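You operate a simulated robot arm through the tools that you are given. There is no shell and no other tool.

You run a simulated robot arm. Do the job below in one go: nothing can be reset, and whatever is moved stays where it is left.

TASK
The open computer shows a fault. Unplug it and swap that part for the spare in its rack.
Fine: stop it and switch off first; plug in its holder, bad part in the rack, latch shut; drop nothing.

Only the result counts: the job must be done as asked and must still hold three seconds after the hand-in. Knocking over, shifting, dropping, spilling or breaking anything else fails it.

THE ROBOT
A 6-joint arm with a two-finger gripper, fixed in place. Base frame: the origin is on the floor under the middle of its stand, x ahead of it, y to its left, z up. Lengths are in m, angles in rad, forces in N, time in s.
It reaches about 1.572 m from its shoulder. Its first joint turns from -2.897 to 2.897 rad. Payload 2.45 kg.
Tool frame: the origin (TCP) lies between the finger pads and is the grasp point; the fingertips stand 0.02 m ahead of it; z points along the fingers, y is the line along which they close. The gripper opens to 0.14 m; its body begins 0.168 m behind the TCP.
Orientation is told as [roll, pitch, yaw] about the base's x, y, z axes, in that order, counted from this pose: with the fingers straight down and closing along the base's y, the tool's x points along the base's -x, its y along +y and its z along -z.

THE INTERFACE
- The arm moves only by the tool send_rows. Its argument "plan" is a list of rows, each an object of numbers (a shift or turn left out is 0, a gripper value left out holds the last): "tx", "ty", "tz": the shift along the tool's x, y, z in m; "ax", "ay", "az": the turn, a rotation vector about the tool's x, y, z in rad. In form: [{"tx": .., "ty": .., "tz": .., "ax": .., "ay": .., "az": ..}, ...]. A call has 1 to 20 rows; each row shifts and turns the commanded pose from where the row before left it, along the tool's axes as they then stand. "hand" is the gripper command, from -1 (shut) to 1 (fully open), values between in proportion, set as the call begins (left out, the last holds). Each row takes 0.2 s and may step no farther than 0.05 m and 0.15 rad from the row before; otherwise, or with a gripper value out of range, the whole call is refused. Where a pose cannot be reached the arm comes as near as it can. A force on the tool above 40 N (or 10 N above the force at the start of the call, whichever is more), or a blocked arm, ends the call early, and 0.2 s more pass. The fingers move at their own pace (about 0.045 m/s each) and stop on an object; they squeeze with about 45 N. The grip force told is the motor's: it shows also when the fingers shut on nothing. Time passes only in rows, and 0.2 s behind the last, so rows that do not move let the fingers close. It gives the time, the measured TCP pose, the force on the tool (base axes), the opening and the grip force at its end, in the units of the frame above (readings bear some noise), with the torque about the TCP (base axes, N m) and any sound that the robot's microphone picked up.
- Cameras (640 x 400 px; columns grow to the right, rows downward): "scene" is fixed at [0.4126, -0.6532, 1.5041]; the picture's right is [0.91, -0.41, 0.00], its down [-0.19, -0.42, -0.89] and it looks along [0.36, 0.81, -0.47] (base axes); focal length 333 px, centre (320, 200). "wrist" rides on the gripper at [0.078, 0.011, -0.209] in the tool frame; the picture's right is [-0.14, 0.99, 0.00], its down [-0.92, -0.13, -0.37] and it looks along [-0.37, -0.05, 0.93] (tool axes); focal length 280 px, centre (320, 200). There is no depth. A picture from a camera that has moved, and an enlarged one, comes with that camera's place and axes in the base frame and with its lens. The place of the scene camera against the robot may be out by one fixed shift of up to 0.012 m in any direction.
- get_image(camera): a new picture of that camera. It takes no simulated time.
- inspect(camera, box): a new picture of the part [left, top, right, bottom] of that camera's present view, enlarged. It takes no simulated time.
- close_job(): hands the job in; it is judged then, once.

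Nothing tells you positions but the pictures and the camera data. Unless the task says otherwise, let go and move clear before handing in.

The tools are called after "Request:" as name(argument=value, ...) on one line, values as JSON. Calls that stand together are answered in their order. send_rows: Moves the arm, as the interface text tells. Its arguments: {"type":"object","properties":{"plan":{"type":"array","items":{"type":"object","properties":{"tx":{"type":"number"},"ty":{"type":"number"},"tz":{"type":"number"},"ax":{"type":"number"},"ay":{"type":"number"},"az":{"type":"number"}}}},"hand":{"type":"number"}},"required":["plan"]} The other tools are called the same way: get_image (camera) takes a picture; inspect (camera, box) takes an enlarged picture of a part of a camera's view; close_job () hands the job in.

At the start:

```text
time_s: 0.0
ee_pos: [0.5638, 0.461, 1.0934]
tcp_rot: [0.0, 0.001, 0.0]
force: [-0.2, -0.8, 0.0]
wrist_torque: [0.01, -0.02, -0.01]
grip_width: 0.14
grasp_force: 0.2
```

scene: 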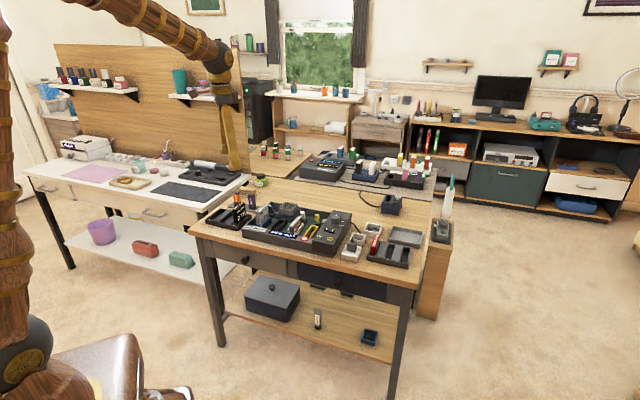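
wrist: 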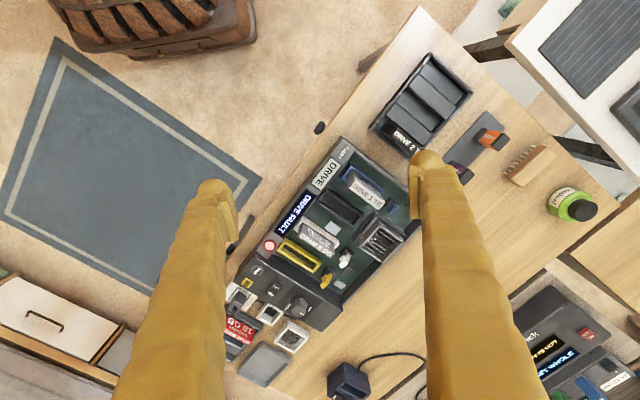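

I see a workbench with an open computer, several racks and holders; the display reads "DRIVE FAULT". I'll enlarge the views to identify the parts before moving.

Request:
inspect(camera="scene", box=[190, 180, 350, 280])

Request:
inspect(camera="scene", box=[320, 180, 480, 280])

Request:
inspect(camera="wrist", box=[220, 130, 420, 255])

Request:
inspect(camera="wrist", box=[200, 250, 440, 400])

Request:
inspect(camera="wrist", box=[340, 40, 580, 190])

```text
4.00 times, centred on (270, 230) of scene
camera zoom: at [0.4126, -0.6532, 1.5041], right [0.91, -0.41, 0.0], down [-0.19, -0.42, -0.89], along [0.36, 0.81, -0.47], focal length 1333 px, centre (520, 80)
```

zoom: 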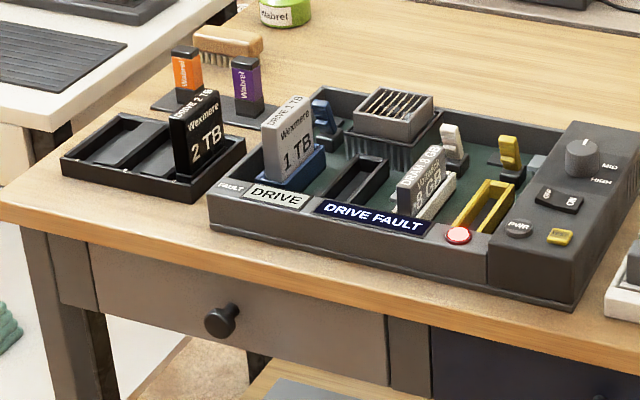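

```text
4.00 times, centred on (400, 230) of scene
camera zoom: at [0.4126, -0.6532, 1.5041], right [0.91, -0.41, 0.0], down [-0.19, -0.42, -0.89], along [0.36, 0.81, -0.47], focal length 1333 px, centre (0, 80)
```

zoom: 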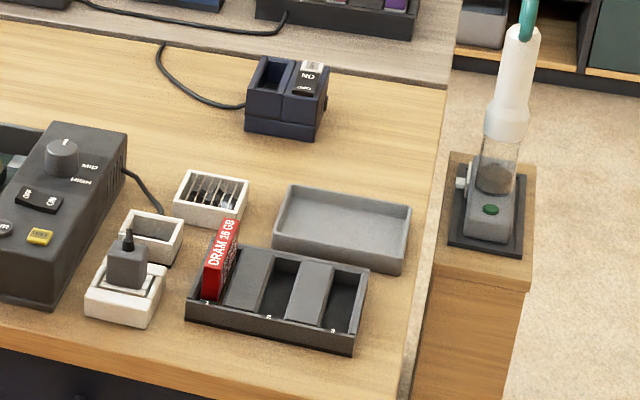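

```text
3.20 times, centred on (320, 192) of wrist
camera zoom: at [0.4859, 0.4708, 1.3025], right [0.14, 0.99, 0.0], down [0.92, -0.13, 0.37], along [0.37, -0.05, -0.93], focal length 897 px, centre (320, 224)
```

zoom: 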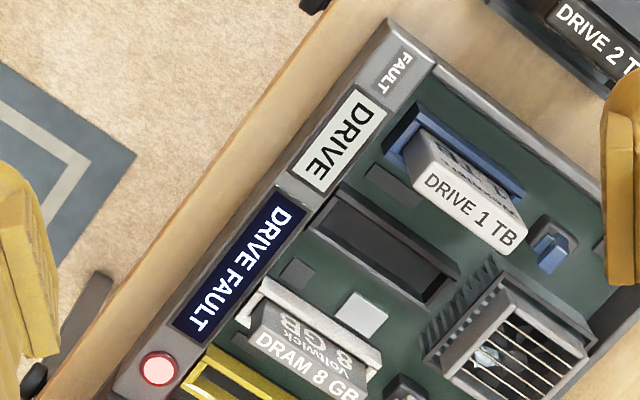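

```text
2.67 times, centred on (320, 325) of wrist
camera zoom: at [0.4859, 0.4708, 1.3025], right [0.14, 0.99, 0.0], down [0.92, -0.13, 0.37], along [0.37, -0.05, -0.93], focal length 748 px, centre (320, -133)
```

zoom: 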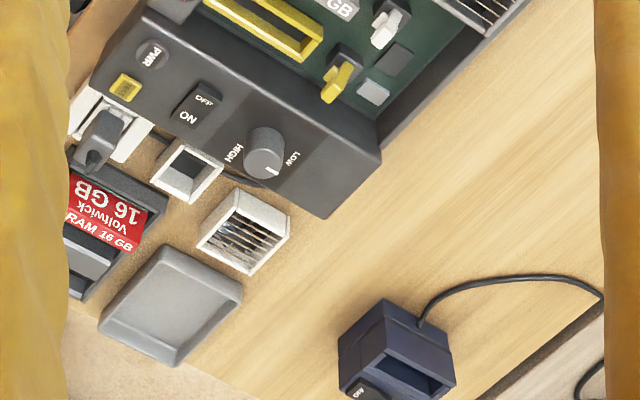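

```text
2.67 times, centred on (460, 115) of wrist
camera zoom: at [0.4859, 0.4708, 1.3025], right [0.14, 0.99, 0.0], down [0.92, -0.13, 0.37], along [0.37, -0.05, -0.93], focal length 748 px, centre (-53, 427)
```

zoom: 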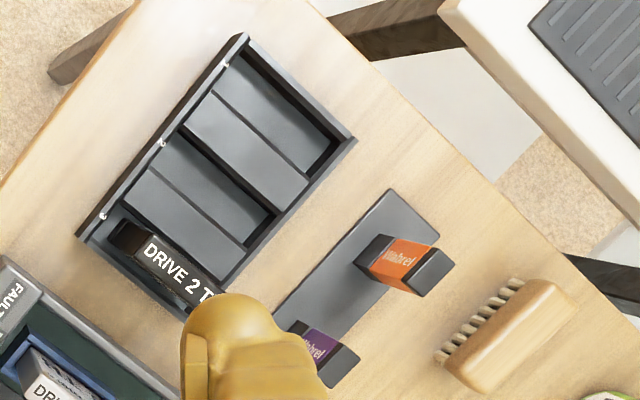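

The display says DRIVE FAULT; the 1 TB drive sits in the blue slot and a 2 TB spare in the rack on the left. I'll look closer at the control panel, latches, and plug.

Request:
inspect(camera="scene", box=[300, 205, 364, 245])

Request:
inspect(camera="scene", box=[330, 220, 394, 260])

Request:
inspect(camera="scene", box=[240, 195, 304, 235])

Request:
inspect(camera="wrist", box=[225, 240, 321, 300])

Request:
inspect(camera="wrist", box=[220, 280, 316, 340])

Request:
inspect(camera="wrist", box=[320, 160, 416, 220])

```text
10.00 times, centred on (332, 225) of scene
camera zoom: at [0.4126, -0.6532, 1.5041], right [0.91, -0.41, 0.0], down [-0.19, -0.42, -0.89], along [0.36, 0.81, -0.47], focal length 3333 px, centre (200, -50)
```

zoom: 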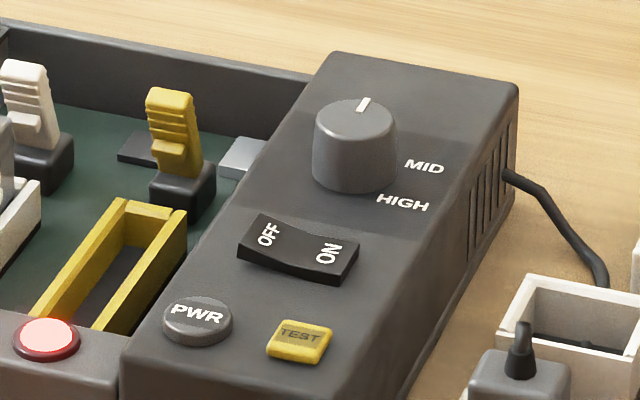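

```text
10.00 times, centred on (362, 240) of scene
camera zoom: at [0.4126, -0.6532, 1.5041], right [0.91, -0.41, 0.0], down [-0.19, -0.42, -0.89], along [0.36, 0.81, -0.47], focal length 3333 px, centre (-100, -200)
```

zoom: 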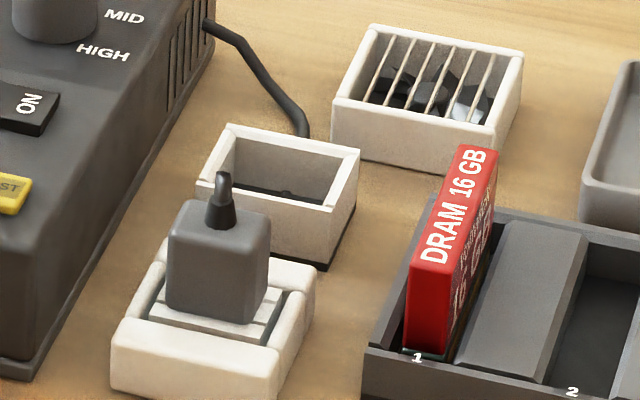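

```text
10.00 times, centred on (272, 215) of scene
camera zoom: at [0.4126, -0.6532, 1.5041], right [0.91, -0.41, 0.0], down [-0.19, -0.42, -0.89], along [0.36, 0.81, -0.47], focal length 3333 px, centre (800, 50)
```

zoom: 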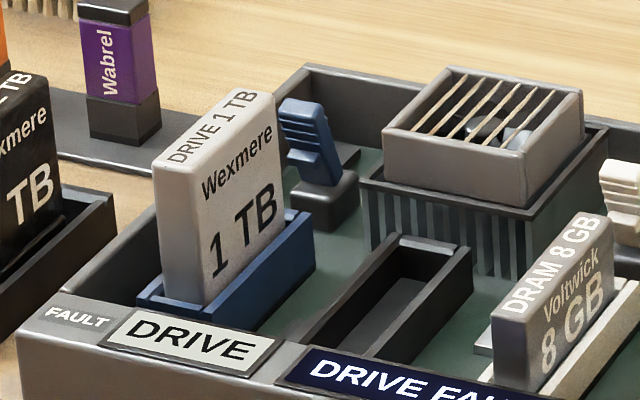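

```text
6.67 times, centred on (273, 270) of wrist
camera zoom: at [0.4859, 0.4708, 1.3025], right [0.14, 0.99, 0.0], down [0.92, -0.13, 0.37], along [0.37, -0.05, -0.93], focal length 1869 px, centre (633, -267)
```

zoom: 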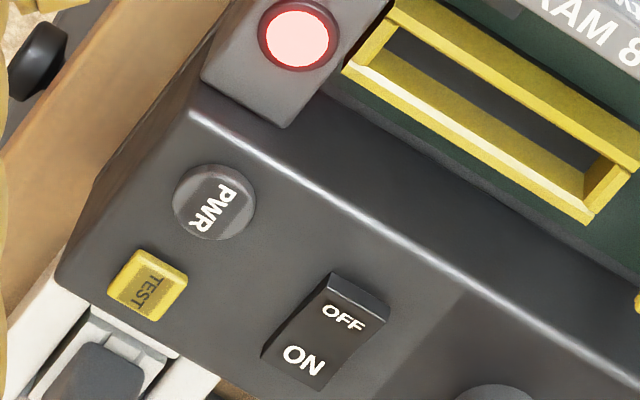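

```text
6.67 times, centred on (268, 310) of wrist
camera zoom: at [0.4859, 0.4708, 1.3025], right [0.14, 0.99, 0.0], down [0.92, -0.13, 0.37], along [0.37, -0.05, -0.93], focal length 1869 px, centre (667, -533)
```

zoom: 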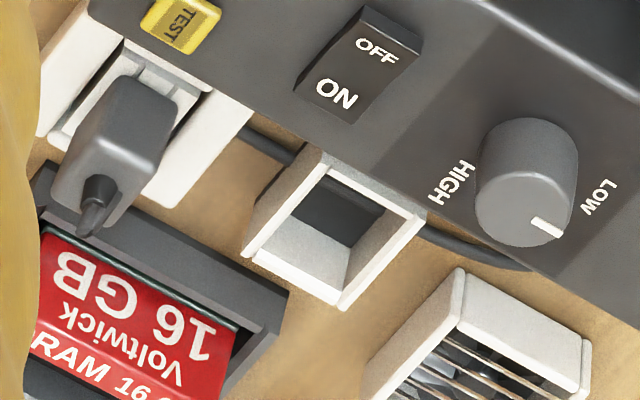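

```text
6.67 times, centred on (368, 190) of wrist
camera zoom: at [0.4859, 0.4708, 1.3025], right [0.14, 0.99, 0.0], down [0.92, -0.13, 0.37], along [0.37, -0.05, -0.93], focal length 1869 px, centre (0, 267)
```

zoom: 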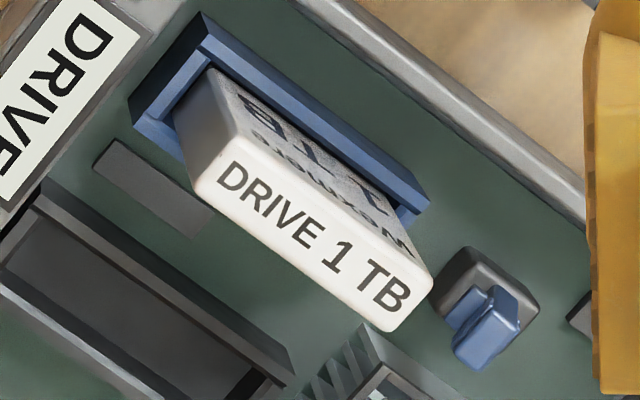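

I see the controls: PWR button, TEST button, ON/OFF rocker, a speed knob, the blue drive latch, and the plug in a white outlet with an empty holder next to it. I'll move the arm ahead a bit (no contact, high up) to get a second view for locating everything.

Request:
send_rows(plan=[{"tx": -0.05}, {"tx": -0.05}, {"tx": -0.05}, {"tx": -0.03}, {}], hand=1)

Request:
get_image(camera="wrist")

Request:
get_image(camera="scene")

```text
time_s: 1.2
ee_pos: [0.7435, 0.4594, 1.0921]
tcp_rot: [0.002, 0.0, 0.001]
force: [-0.1, 0.0, 0.3]
wrist_torque: [0.0, -0.01, -0.02]
grip_width: 0.1399
grasp_force: 0.0
```

```text
taken
camera wrist: at [0.6656, 0.4707, 1.3024], right [0.14, 0.99, 0.0], down [0.92, -0.13, 0.37], along [0.37, -0.05, -0.93], focal length 280 px, centre (320, 200)
```

wrist: 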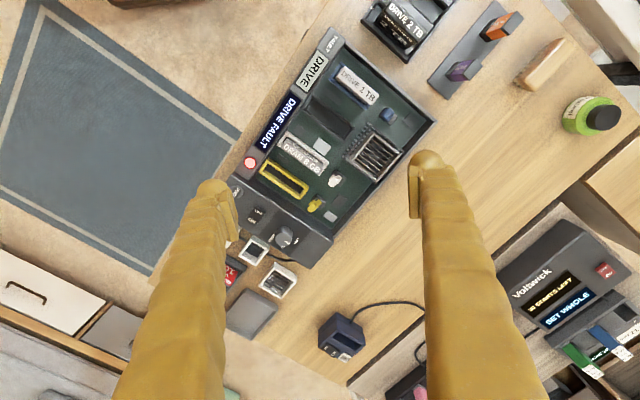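

```text
taken
```

scene: 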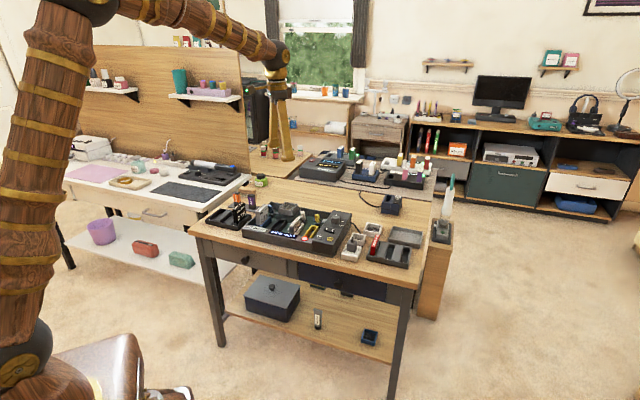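

Second view taken. I'll enlarge several parts to triangulate.

Request:
inspect(camera="wrist", box=[220, 130, 348, 210])

Request:
inspect(camera="wrist", box=[220, 200, 348, 280])

Request:
inspect(camera="wrist", box=[290, 20, 418, 100])

Request:
inspect(camera="wrist", box=[300, 80, 428, 160])

Request:
inspect(camera="wrist", box=[350, 0, 478, 80])

```text
5.00 times, centred on (284, 170) of wrist
camera zoom: at [0.6656, 0.4707, 1.3024], right [0.14, 0.99, 0.0], down [0.92, -0.13, 0.37], along [0.37, -0.05, -0.93], focal length 1402 px, centre (500, 350)
```

zoom: 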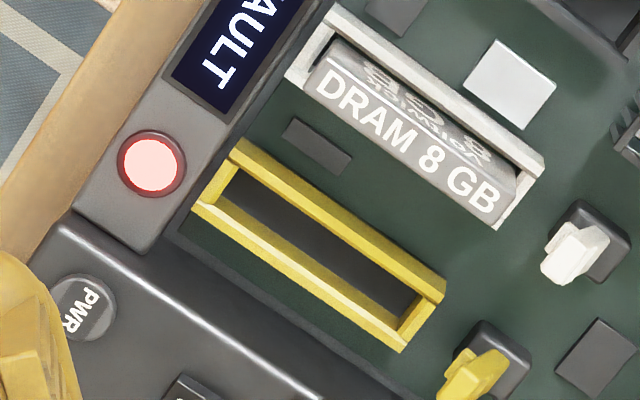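

```text
5.00 times, centred on (284, 240) of wrist
camera zoom: at [0.6656, 0.4707, 1.3024], right [0.14, 0.99, 0.0], down [0.92, -0.13, 0.37], along [0.37, -0.05, -0.93], focal length 1402 px, centre (500, 0)
```

zoom: 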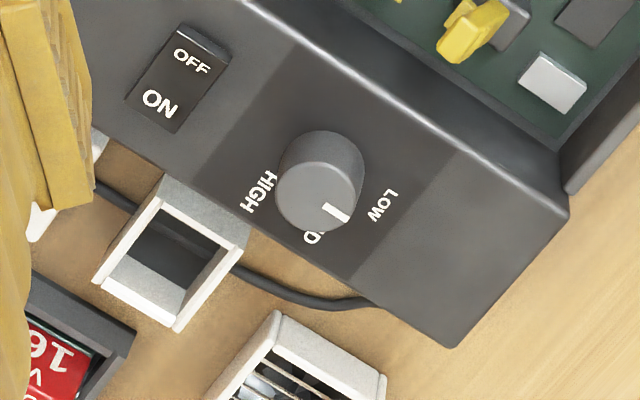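

```text
5.00 times, centred on (354, 60) of wrist
camera zoom: at [0.6656, 0.4707, 1.3024], right [0.14, 0.99, 0.0], down [0.92, -0.13, 0.37], along [0.37, -0.05, -0.93], focal length 1402 px, centre (150, 900)
```

zoom: 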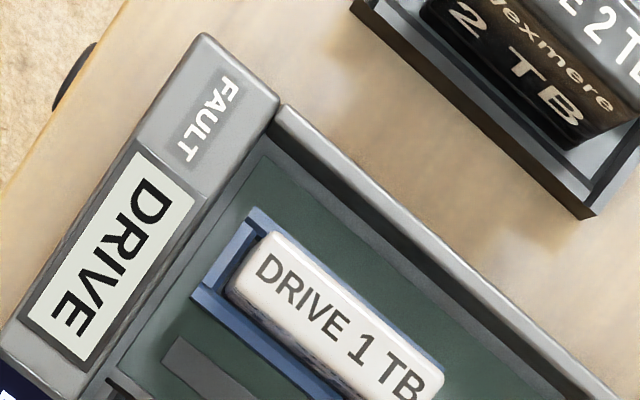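

```text
5.00 times, centred on (364, 120) of wrist
camera zoom: at [0.6656, 0.4707, 1.3024], right [0.14, 0.99, 0.0], down [0.92, -0.13, 0.37], along [0.37, -0.05, -0.93], focal length 1402 px, centre (100, 600)
```

zoom: 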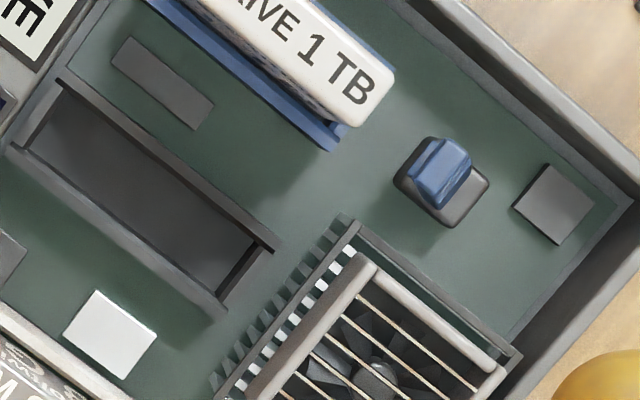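

```text
5.00 times, centred on (414, 40) of wrist
camera zoom: at [0.6656, 0.4707, 1.3024], right [0.14, 0.99, 0.0], down [0.92, -0.13, 0.37], along [0.37, -0.05, -0.93], focal length 1402 px, centre (-150, 1000)
```

zoom: 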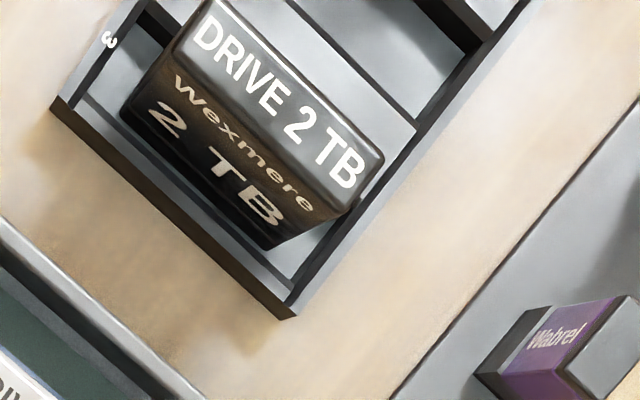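

The computer sits at about 45° to the base axes; PWR is near (0.826, 0.289, 0.805) and the rocker near (0.880, 0.314, 0.806). I'll shut the gripper high above the bench and look at the finger shape before pressing buttons.

Request:
send_rows(plan=[{}, {}, {}, {}, {}, {}, {}, {}, {}, {}], hand=-1)

Request:
get_image(camera="wrist")

Request:
inspect(camera="scene", box=[240, 70, 320, 170])

```text
time_s: 3.4
ee_pos: [0.7431, 0.4607, 1.091]
tcp_rot: [-0.001, 0.0, 0.0]
force: [1.0, -0.1, -0.3]
wrist_torque: [0.0, -0.01, 0.01]
grip_width: 0.0001
grasp_force: 29.4
```

```text
taken
camera wrist: at [0.6652, 0.4708, 1.3024], right [0.14, 0.99, 0.0], down [0.92, -0.13, 0.37], along [0.37, -0.05, -0.93], focal length 280 px, centre (320, 200)
```

wrist: 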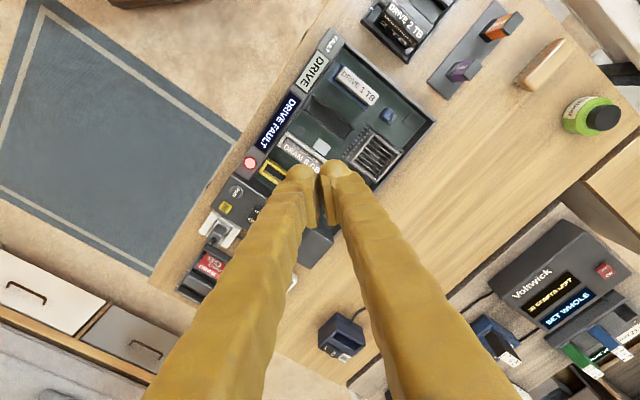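

```text
4.00 times, centred on (280, 120) of scene
camera zoom: at [0.4126, -0.6532, 1.5041], right [0.91, -0.41, 0.0], down [-0.19, -0.42, -0.89], along [0.36, 0.81, -0.47], focal length 1333 px, centre (480, 520)
```

zoom: 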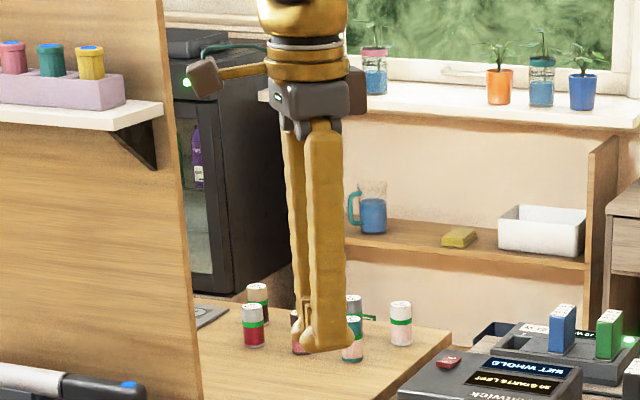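

I'll zoom in on the closed fingertips to see what would touch a button first.

Request:
inspect(camera="wrist", box=[256, 130, 384, 210])

Request:
inspect(camera="scene", box=[300, 130, 340, 170])

Request:
inspect(camera="scene", box=[296, 120, 344, 160])

Request:
inspect(camera="scene", box=[300, 210, 364, 250])

Request:
inspect(camera="wrist", box=[180, 170, 276, 300])

```text
5.00 times, centred on (320, 170) of wrist
camera zoom: at [0.6652, 0.4708, 1.3024], right [0.14, 0.99, 0.0], down [0.92, -0.13, 0.37], along [0.37, -0.05, -0.93], focal length 1402 px, centre (320, 350)
```

zoom: 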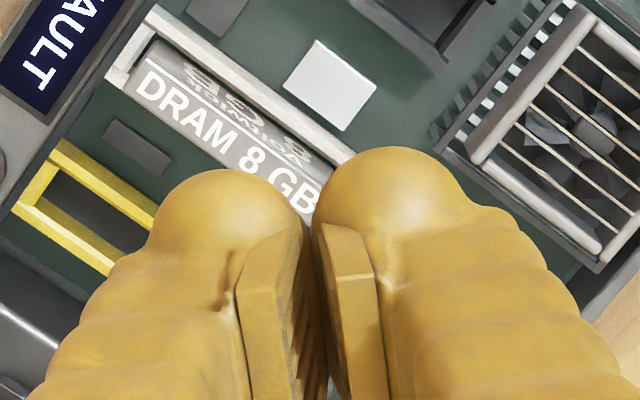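

```text
10.00 times, centred on (320, 150) of scene
camera zoom: at [0.4126, -0.6532, 1.5041], right [0.91, -0.41, 0.0], down [-0.19, -0.42, -0.89], along [0.36, 0.81, -0.47], focal length 3333 px, centre (320, 700)
```

zoom: 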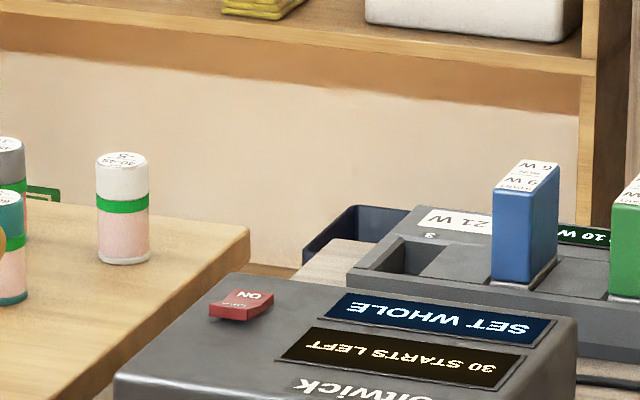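

```text
10.00 times, centred on (320, 140) of scene
camera zoom: at [0.4126, -0.6532, 1.5041], right [0.91, -0.41, 0.0], down [-0.19, -0.42, -0.89], along [0.36, 0.81, -0.47], focal length 3333 px, centre (320, 800)
```

zoom: 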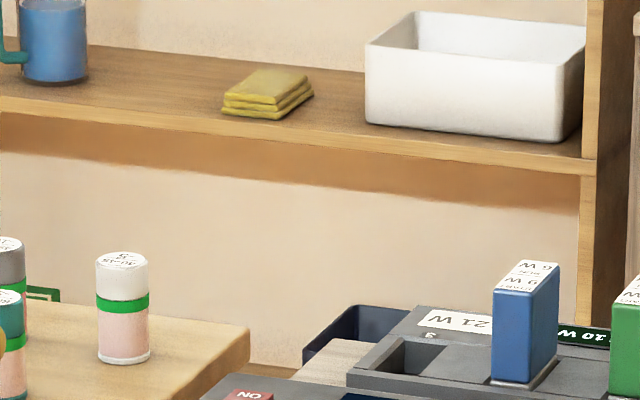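

```text
10.00 times, centred on (332, 230) of scene
camera zoom: at [0.4126, -0.6532, 1.5041], right [0.91, -0.41, 0.0], down [-0.19, -0.42, -0.89], along [0.36, 0.81, -0.47], focal length 3333 px, centre (200, -100)
```

zoom: 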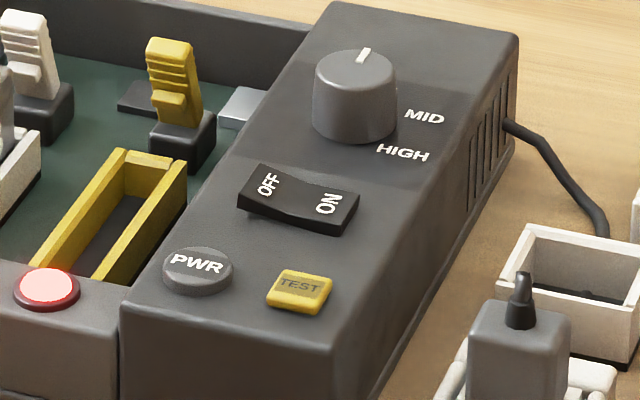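

```text
3.08 times, centred on (228, 235) of wrist
camera zoom: at [0.6652, 0.4708, 1.3024], right [0.14, 0.99, 0.0], down [0.92, -0.13, 0.37], along [0.37, -0.05, -0.93], focal length 863 px, centre (603, 92)
```

zoom: 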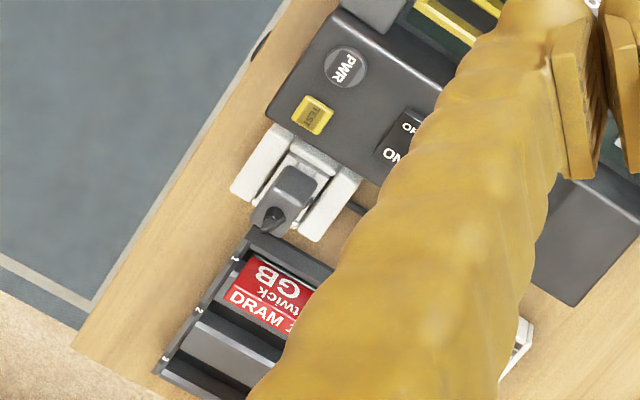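

Fingertips are rounded, each about 27 mm wide. Next I turn the gripper 45° to line up with the computer and move above the PWR button, staying high.

Request:
send_rows(plan=[{"az": -0.131}, {"az": -0.131}, {"az": -0.131}, {"az": -0.131}, {"az": -0.131}, {"az": -0.1304}, {"tx": 0.02, "ty": -0.045}, {"tx": 0.02, "ty": -0.045}, {"tx": 0.02, "ty": -0.045}, {"tx": 0.0022, "ty": -0.0312}, {"tz": 0.05}, {"tz": 0.05}, {"tz": 0.04}, {}, {}], hand=-1)

Request:
get_image(camera="wrist")

Request:
inspect(camera="scene", box=[240, 140, 400, 260])

```text
time_s: 6.6
ee_pos: [0.8167, 0.2996, 0.9545]
tcp_rot: [0.0, 0.0, 0.786]
force: [0.4, 0.7, 1.5]
wrist_torque: [0.01, 0.02, 0.01]
grip_width: 0.0
grasp_force: 29.0
```

```text
taken
camera wrist: at [0.7543, 0.2515, 1.1634], right [-0.6, 0.8, 0.0], down [0.74, 0.56, 0.37], along [0.29, 0.22, -0.93], focal length 280 px, centre (320, 200)
```

wrist: 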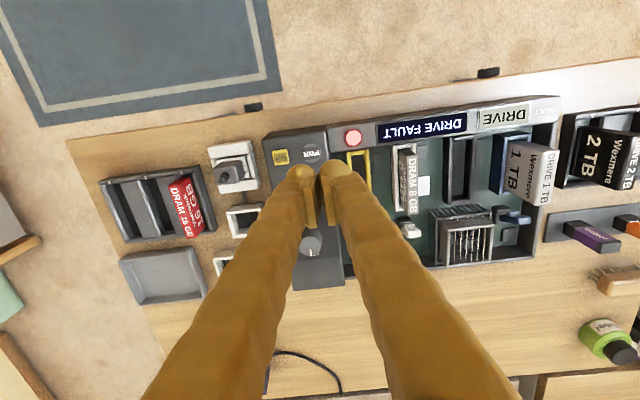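

```text
3.33 times, centred on (320, 200) of scene
camera zoom: at [0.4126, -0.6532, 1.5041], right [0.91, -0.41, 0.0], down [-0.19, -0.42, -0.89], along [0.36, 0.81, -0.47], focal length 1111 px, centre (320, 200)
```

zoom: 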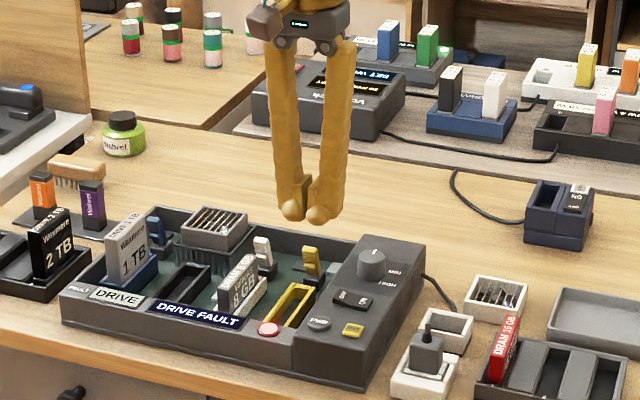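

The gripper is aligned and above the PWR area. I'll zoom on the panel and fingertips to fix the offset.

Request:
inspect(camera="wrist", box=[256, 120, 384, 200])

Request:
inspect(camera="scene", box=[295, 170, 359, 250])

Request:
inspect(camera="wrist", box=[470, 90, 630, 190])

Request:
inspect(camera="wrist", box=[180, 120, 308, 200])

Request:
inspect(camera="wrist", box=[350, 90, 510, 190])

```text
5.00 times, centred on (320, 160) of wrist
camera zoom: at [0.7543, 0.2515, 1.1634], right [-0.6, 0.8, 0.0], down [0.74, 0.56, 0.37], along [0.29, 0.22, -0.93], focal length 1402 px, centre (320, 400)
```

zoom: 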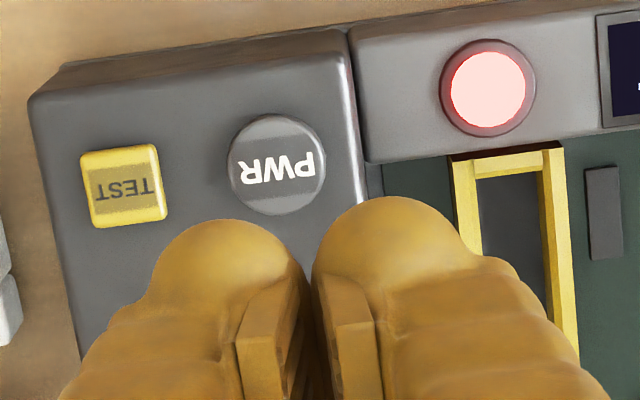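

```text
5.00 times, centred on (327, 210) of scene
camera zoom: at [0.4126, -0.6532, 1.5041], right [0.91, -0.41, 0.0], down [-0.19, -0.42, -0.89], along [0.36, 0.81, -0.47], focal length 1666 px, centre (285, 150)
```

zoom: 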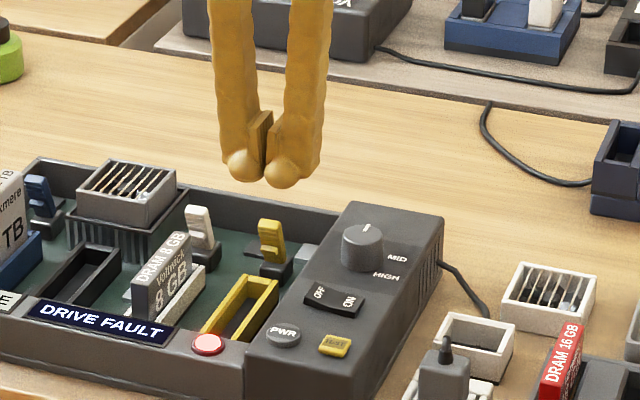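

```text
4.00 times, centred on (550, 140) of wrist
camera zoom: at [0.7543, 0.2515, 1.1634], right [-0.6, 0.8, 0.0], down [0.74, 0.56, 0.37], along [0.29, 0.22, -0.93], focal length 1122 px, centre (-600, 440)
```

zoom: 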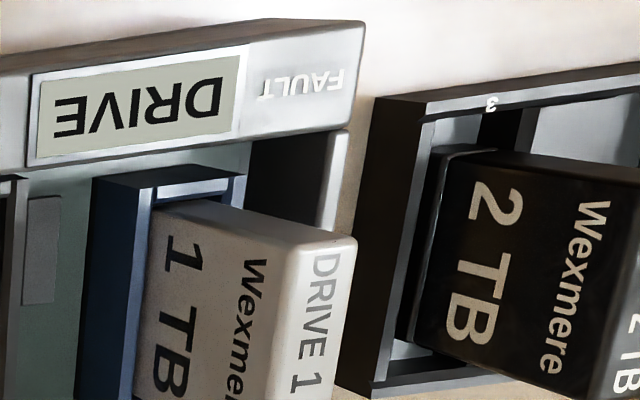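

```text
5.00 times, centred on (244, 160) of wrist
camera zoom: at [0.7543, 0.2515, 1.1634], right [-0.6, 0.8, 0.0], down [0.74, 0.56, 0.37], along [0.29, 0.22, -0.93], focal length 1402 px, centre (700, 400)
```

zoom: 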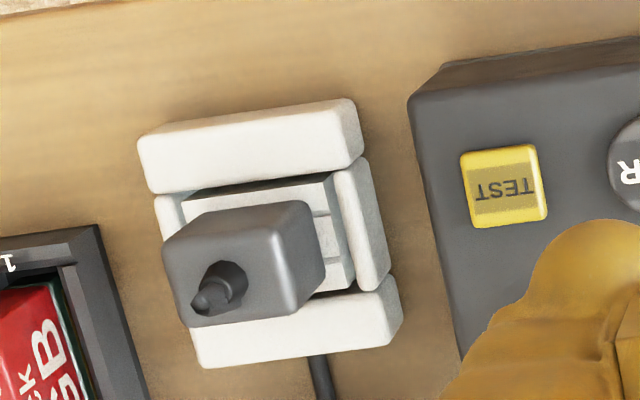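

```text
4.00 times, centred on (430, 140) of wrist
camera zoom: at [0.7543, 0.2515, 1.1634], right [-0.6, 0.8, 0.0], down [0.74, 0.56, 0.37], along [0.29, 0.22, -0.93], focal length 1122 px, centre (-120, 440)
```

zoom: 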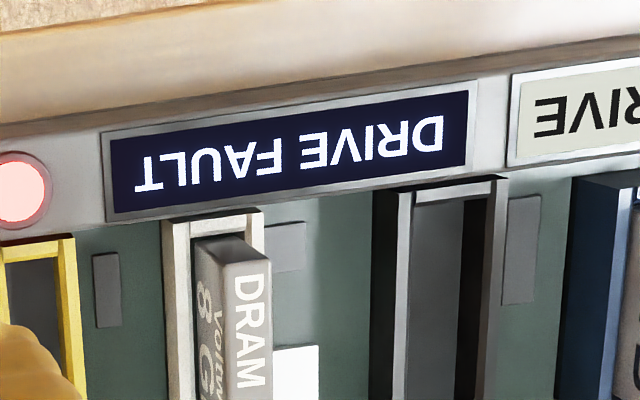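

PWR is at (0.823, 0.289, 0.801), just under the left finger. I'll centre the finger over it and come down to about 1 cm above.

Request:
send_rows(plan=[{"tx": 0.003, "ty": 0.003}, {"tz": 0.04}, {"tz": 0.04}, {"tz": 0.03}, {"tz": 0.01}, {}, {}], hand=-1)

Request:
inspect(camera="wrist", box=[256, 120, 384, 200])

Request:
inspect(camera="scene", box=[295, 190, 359, 250])

```text
time_s: 8.2
ee_pos: [0.8141, 0.2967, 0.832]
tcp_rot: [0.0, -0.001, 0.785]
force: [0.0, 0.0, 0.5]
wrist_torque: [0.02, 0.0, -0.01]
grip_width: 0.0
grasp_force: 29.4
```

```text
5.00 times, centred on (320, 160) of wrist
camera zoom: at [0.7523, 0.2497, 1.041], right [-0.6, 0.8, 0.0], down [0.74, 0.56, 0.37], along [0.29, 0.22, -0.93], focal length 1402 px, centre (320, 400)
```

zoom: 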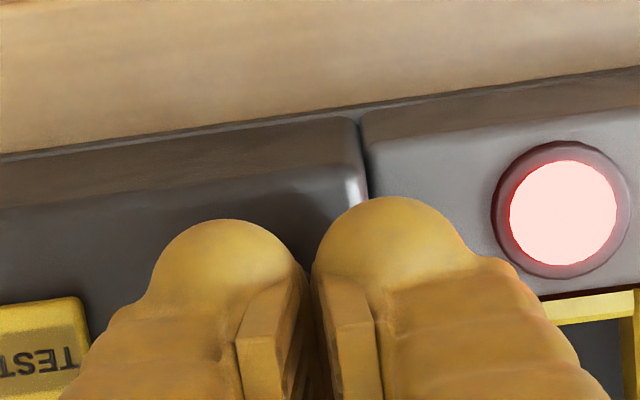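

```text
6.67 times, centred on (327, 220) of scene
camera zoom: at [0.4126, -0.6532, 1.5041], right [0.91, -0.41, 0.0], down [-0.19, -0.42, -0.89], along [0.36, 0.81, -0.47], focal length 2222 px, centre (273, 67)
```

zoom: 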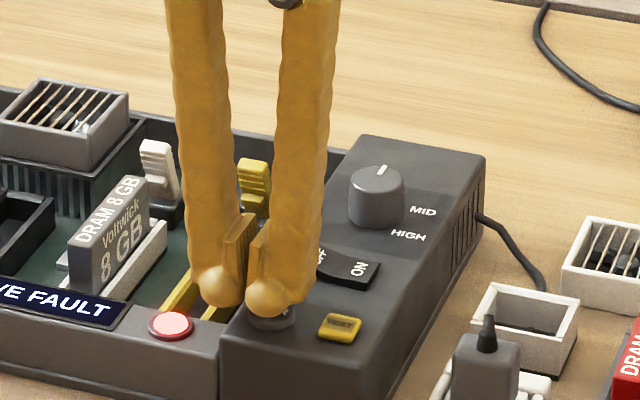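

The finger is poised just over PWR. I'll press gently in small steps.

Request:
send_rows(plan=[{"tz": 0.003}, {"tz": 0.003}, {"tz": 0.002}, {"tz": 0.002}, {"tz": 0.002}], hand=-1)

Request:
inspect(camera="scene", box=[240, 190, 344, 255])

```text
time_s: 9.4
ee_pos: [0.8146, 0.2962, 0.8204]
tcp_rot: [-0.001, -0.004, 0.786]
force: [1.9, -3.5, 9.9]
wrist_torque: [-0.11, -0.12, 0.0]
grip_width: 0.0001
grasp_force: 29.3
heard: click
```

```text
6.15 times, centred on (292, 222) of scene
camera zoom: at [0.4126, -0.6532, 1.5041], right [0.91, -0.41, 0.0], down [-0.19, -0.42, -0.89], along [0.36, 0.81, -0.47], focal length 2051 px, centre (492, 62)
```

zoom: 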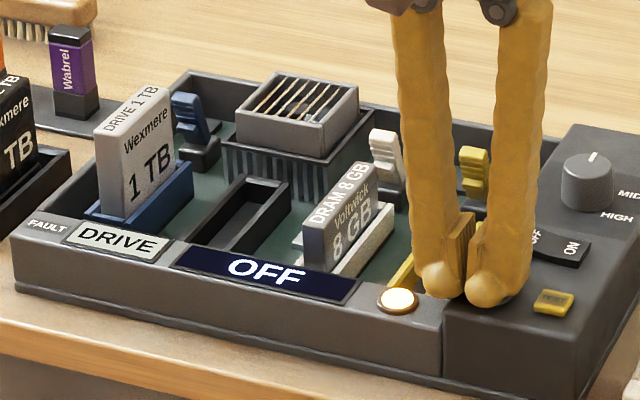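

A click, and the display now reads OFF with an amber light: the machine is stopped. I'll lift and check that it stays stopped, then go to the rocker.

Request:
send_rows(plan=[{"tz": -0.01}, {"tz": -0.02}, {"tz": -0.03}, {"tz": -0.04}, {}], hand=-1)

Request:
get_image(camera="wrist")

Request:
inspect(camera="scene", box=[240, 190, 368, 270])

```text
time_s: 10.6
ee_pos: [0.8143, 0.2948, 0.92]
tcp_rot: [0.0, -0.001, 0.785]
force: [-0.1, 0.4, 0.6]
wrist_torque: [-0.01, -0.01, -0.01]
grip_width: 0.0
grasp_force: 29.2
```

```text
taken
camera wrist: at [0.751, 0.2476, 1.1289], right [-0.6, 0.8, 0.0], down [0.74, 0.56, 0.37], along [0.29, 0.22, -0.93], focal length 280 px, centre (320, 200)
```

wrist: 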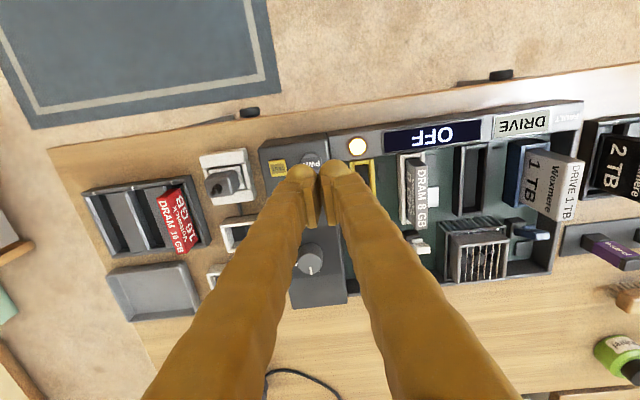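

```text
5.00 times, centred on (304, 230) of scene
camera zoom: at [0.4126, -0.6532, 1.5041], right [0.91, -0.41, 0.0], down [-0.19, -0.42, -0.89], along [0.36, 0.81, -0.47], focal length 1666 px, centre (400, 50)
```

zoom: 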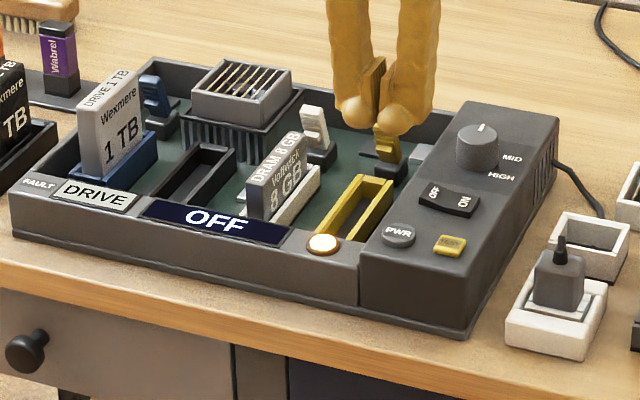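

The machine shows OFF after PWR. Next I press the OFF end of the rocker at about (0.865, 0.322), with the left finger, keeping clear of the knob.

Request:
send_rows(plan=[{"tx": -0.03, "ty": -0.0016}, {"tx": -0.0252, "ty": -0.0016}, {"tz": 0.04}, {"tz": 0.03}, {"tz": 0.01}, {}, {}], hand=-1)

Request:
inspect(camera="wrist", box=[256, 120, 384, 200])

Request:
inspect(camera="scene", box=[295, 190, 359, 250])

```text
time_s: 12.2
ee_pos: [0.8555, 0.3347, 0.8389]
tcp_rot: [-0.001, 0.001, 0.784]
force: [0.5, 0.0, 0.5]
wrist_torque: [-0.01, 0.01, 0.0]
grip_width: 0.0
grasp_force: 29.1
```

```text
5.00 times, centred on (320, 160) of wrist
camera zoom: at [0.7927, 0.2868, 1.0482], right [-0.6, 0.8, 0.0], down [0.74, 0.56, 0.37], along [0.29, 0.22, -0.93], focal length 1402 px, centre (320, 400)
```

zoom: 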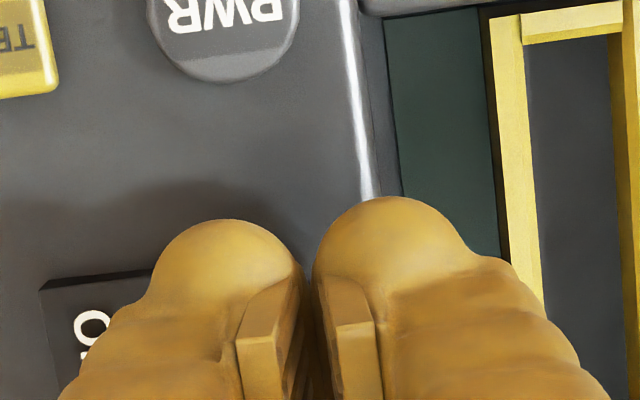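

```text
6.67 times, centred on (327, 220) of scene
camera zoom: at [0.4126, -0.6532, 1.5041], right [0.91, -0.41, 0.0], down [-0.19, -0.42, -0.89], along [0.36, 0.81, -0.47], focal length 2222 px, centre (273, 67)
```

zoom: 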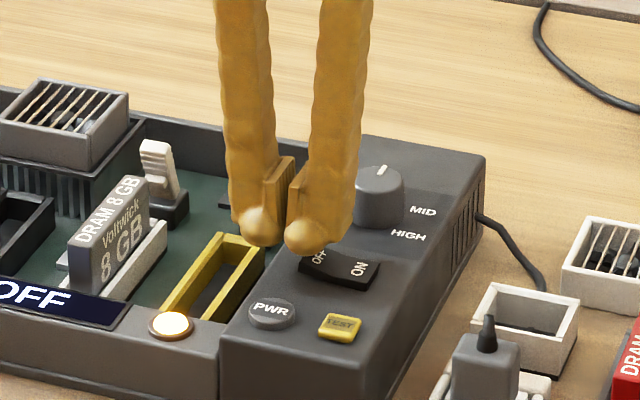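

The fingertip is over the OFF end. Pressing down in small steps.

Request:
send_rows(plan=[{"tz": 0.004}, {"tz": 0.003}, {"tz": 0.003}, {"tz": 0.003}, {"tz": 0.002}], hand=-1)

Request:
inspect(camera="scene", box=[260, 190, 364, 255])

```text
time_s: 13.4
ee_pos: [0.8552, 0.3345, 0.8261]
tcp_rot: [0.001, 0.0, 0.785]
force: [-0.1, -1.3, 2.0]
wrist_torque: [-0.02, 0.04, 0.03]
grip_width: 0.0
grasp_force: 29.9
```

```text
6.15 times, centred on (312, 222) of scene
camera zoom: at [0.4126, -0.6532, 1.5041], right [0.91, -0.41, 0.0], down [-0.19, -0.42, -0.89], along [0.36, 0.81, -0.47], focal length 2051 px, centre (369, 62)
```

zoom: 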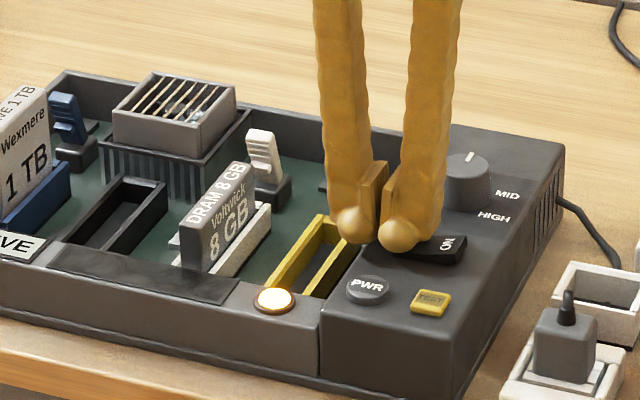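

The display just went dark. I'll press slightly further to make sure the rocker is over, then lift and check.

Request:
send_rows(plan=[{"tz": 0.002}, {"tz": 0.002}, {}], hand=-1)

Request:
send_rows(plan=[{"tz": -0.02}, {"tz": -0.04}, {"tz": -0.04}, {}], hand=-1)

Request:
inspect(camera="scene", box=[260, 190, 364, 255])

Request:
inspect(camera="scene", box=[310, 205, 358, 235])

```text
time_s: 14.0
ee_pos: [0.8564, 0.3355, 0.827]
tcp_rot: [-0.002, -0.004, 0.785]
force: [-5.5, -1.5, 13.3]
wrist_torque: [-0.16, 0.02, -0.06]
grip_width: 0.0002
grasp_force: 29.3
stopped in row 3: the force on the tool passed its limit at 44 N (the readings are from after the stop); the commanded pose is now the measured one
```

```text
time_s: 15.0
ee_pos: [0.852, 0.334, 0.9251]
tcp_rot: [-0.003, -0.001, 0.786]
force: [-0.8, 0.0, -0.1]
wrist_torque: [0.0, 0.0, -0.01]
grip_width: 0.0
grasp_force: 29.9
```

```text
6.15 times, centred on (312, 222) of scene
camera zoom: at [0.4126, -0.6532, 1.5041], right [0.91, -0.41, 0.0], down [-0.19, -0.42, -0.89], along [0.36, 0.81, -0.47], focal length 2051 px, centre (369, 62)
```

zoom: 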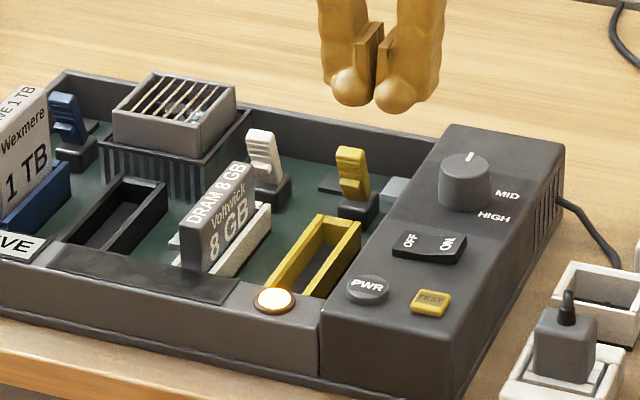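

```text
13.33 times, centred on (334, 220) of scene
camera zoom: at [0.4126, -0.6532, 1.5041], right [0.91, -0.41, 0.0], down [-0.19, -0.42, -0.89], along [0.36, 0.81, -0.47], focal length 4444 px, centre (133, -67)
```

zoom: 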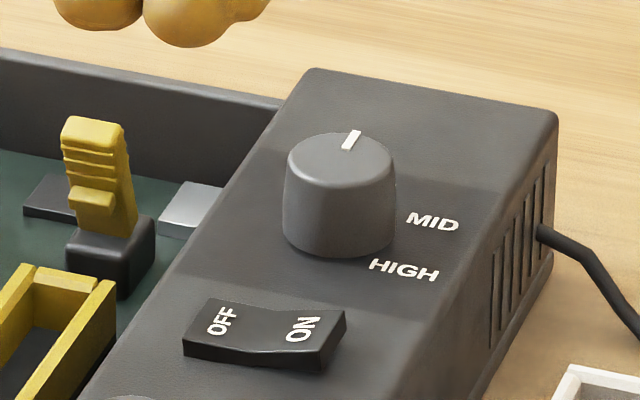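

The rocker is now in the OFF position and the display is dark. Next I open the gripper and move high above the plug to measure it.

Request:
send_rows(plan=[{"tz": -0.04}, {"tz": -0.035}, {"tx": 0.014, "ty": -0.045}, {"tx": 0.014, "ty": -0.045}, {"tx": 0.013, "ty": -0.0344}, {}, {}, {}, {}], hand=1)

Request:
get_image(camera="wrist")

Request:
inspect(camera="wrist", box=[256, 120, 416, 220])

Request:
inspect(camera="scene", box=[330, 215, 394, 265])

```text
time_s: 17.0
ee_pos: [0.9132, 0.219, 1.0008]
tcp_rot: [-0.002, -0.002, 0.786]
force: [-0.3, 0.5, 0.3]
wrist_torque: [0.0, -0.01, -0.01]
grip_width: 0.1401
grasp_force: 0.1
```

```text
taken
camera wrist: at [0.8489, 0.1707, 1.2099], right [-0.6, 0.8, 0.0], down [0.74, 0.56, 0.37], along [0.3, 0.22, -0.93], focal length 280 px, centre (320, 200)
```

wrist: 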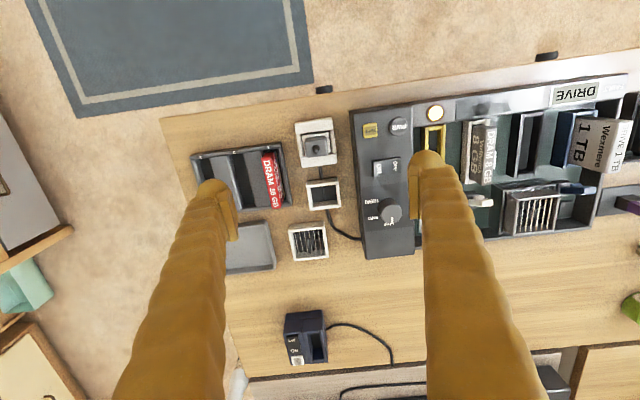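

```text
4.00 times, centred on (336, 170) of wrist
camera zoom: at [0.8489, 0.1707, 1.2099], right [-0.6, 0.8, 0.0], down [0.74, 0.56, 0.37], along [0.3, 0.22, -0.93], focal length 1122 px, centre (256, 320)
```

zoom: 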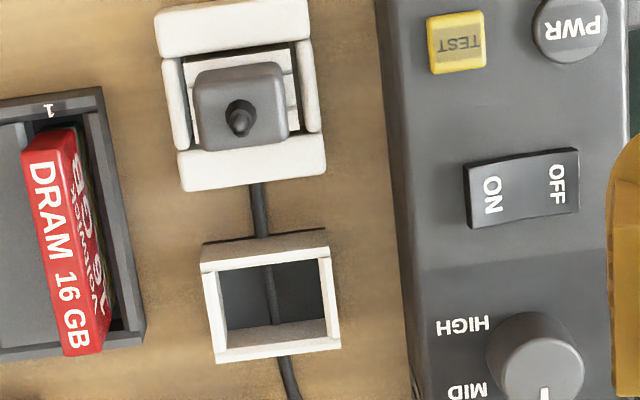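

```text
8.00 times, centred on (362, 240) of scene
camera zoom: at [0.4126, -0.6532, 1.5041], right [0.91, -0.41, 0.0], down [-0.19, -0.42, -0.89], along [0.36, 0.81, -0.47], focal length 2666 px, centre (-16, -120)
```

zoom: 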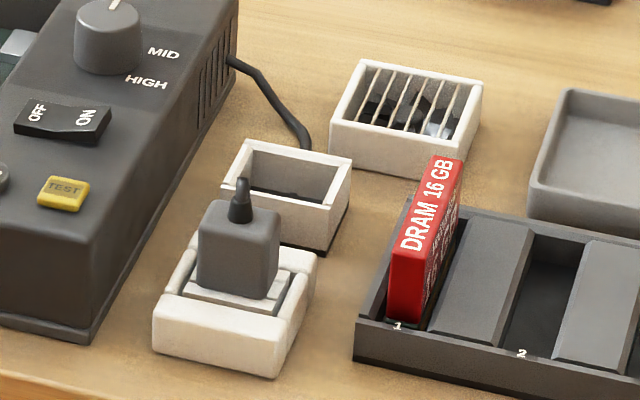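

I put the plug at about (0.918, 0.215), top near z 0.785, with the empty holder just behind it and the bench top near 0.72. I'll come lower with open fingers for sharper measurements of plug and holder.

Request:
send_rows(plan=[{"tx": -0.02, "tz": 0.03}, {"tx": -0.01, "tz": 0.04}, {}, {}], hand=1)

Request:
inspect(camera="wrist", box=[230, 80, 390, 180])

Request:
inspect(camera="wrist", box=[230, 160, 390, 260])

```text
time_s: 18.0
ee_pos: [0.9342, 0.2408, 0.927]
tcp_rot: [-0.003, 0.0, 0.785]
force: [-0.4, -0.6, -1.1]
wrist_torque: [-0.01, -0.01, -0.02]
grip_width: 0.14
grasp_force: 0.1
```

```text
4.00 times, centred on (310, 130) of wrist
camera zoom: at [0.8703, 0.1931, 1.1366], right [-0.6, 0.8, 0.0], down [0.74, 0.56, 0.37], along [0.3, 0.22, -0.93], focal length 1122 px, centre (360, 480)
```

zoom: 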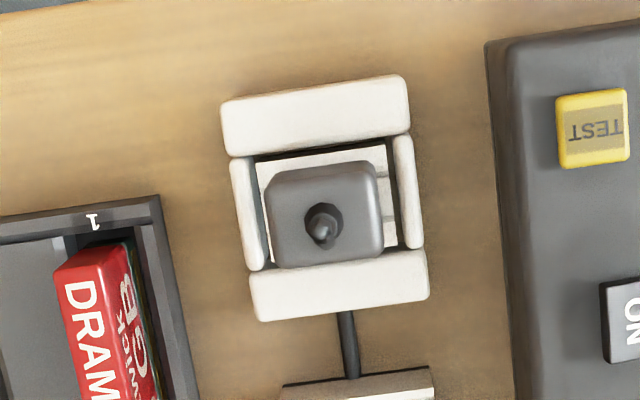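

```text
4.00 times, centred on (310, 210) of wrist
camera zoom: at [0.8703, 0.1931, 1.1366], right [-0.6, 0.8, 0.0], down [0.74, 0.56, 0.37], along [0.3, 0.22, -0.93], focal length 1122 px, centre (360, 160)
```

zoom: 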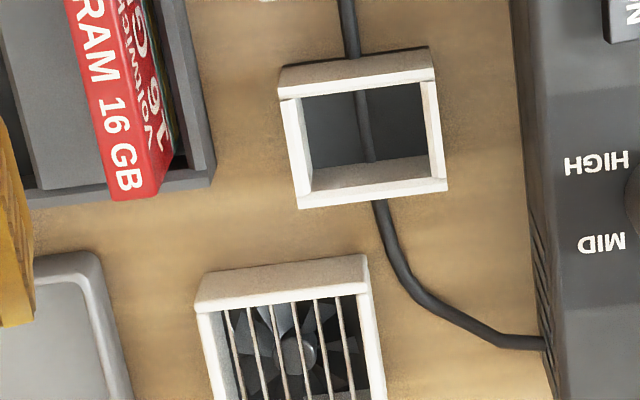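

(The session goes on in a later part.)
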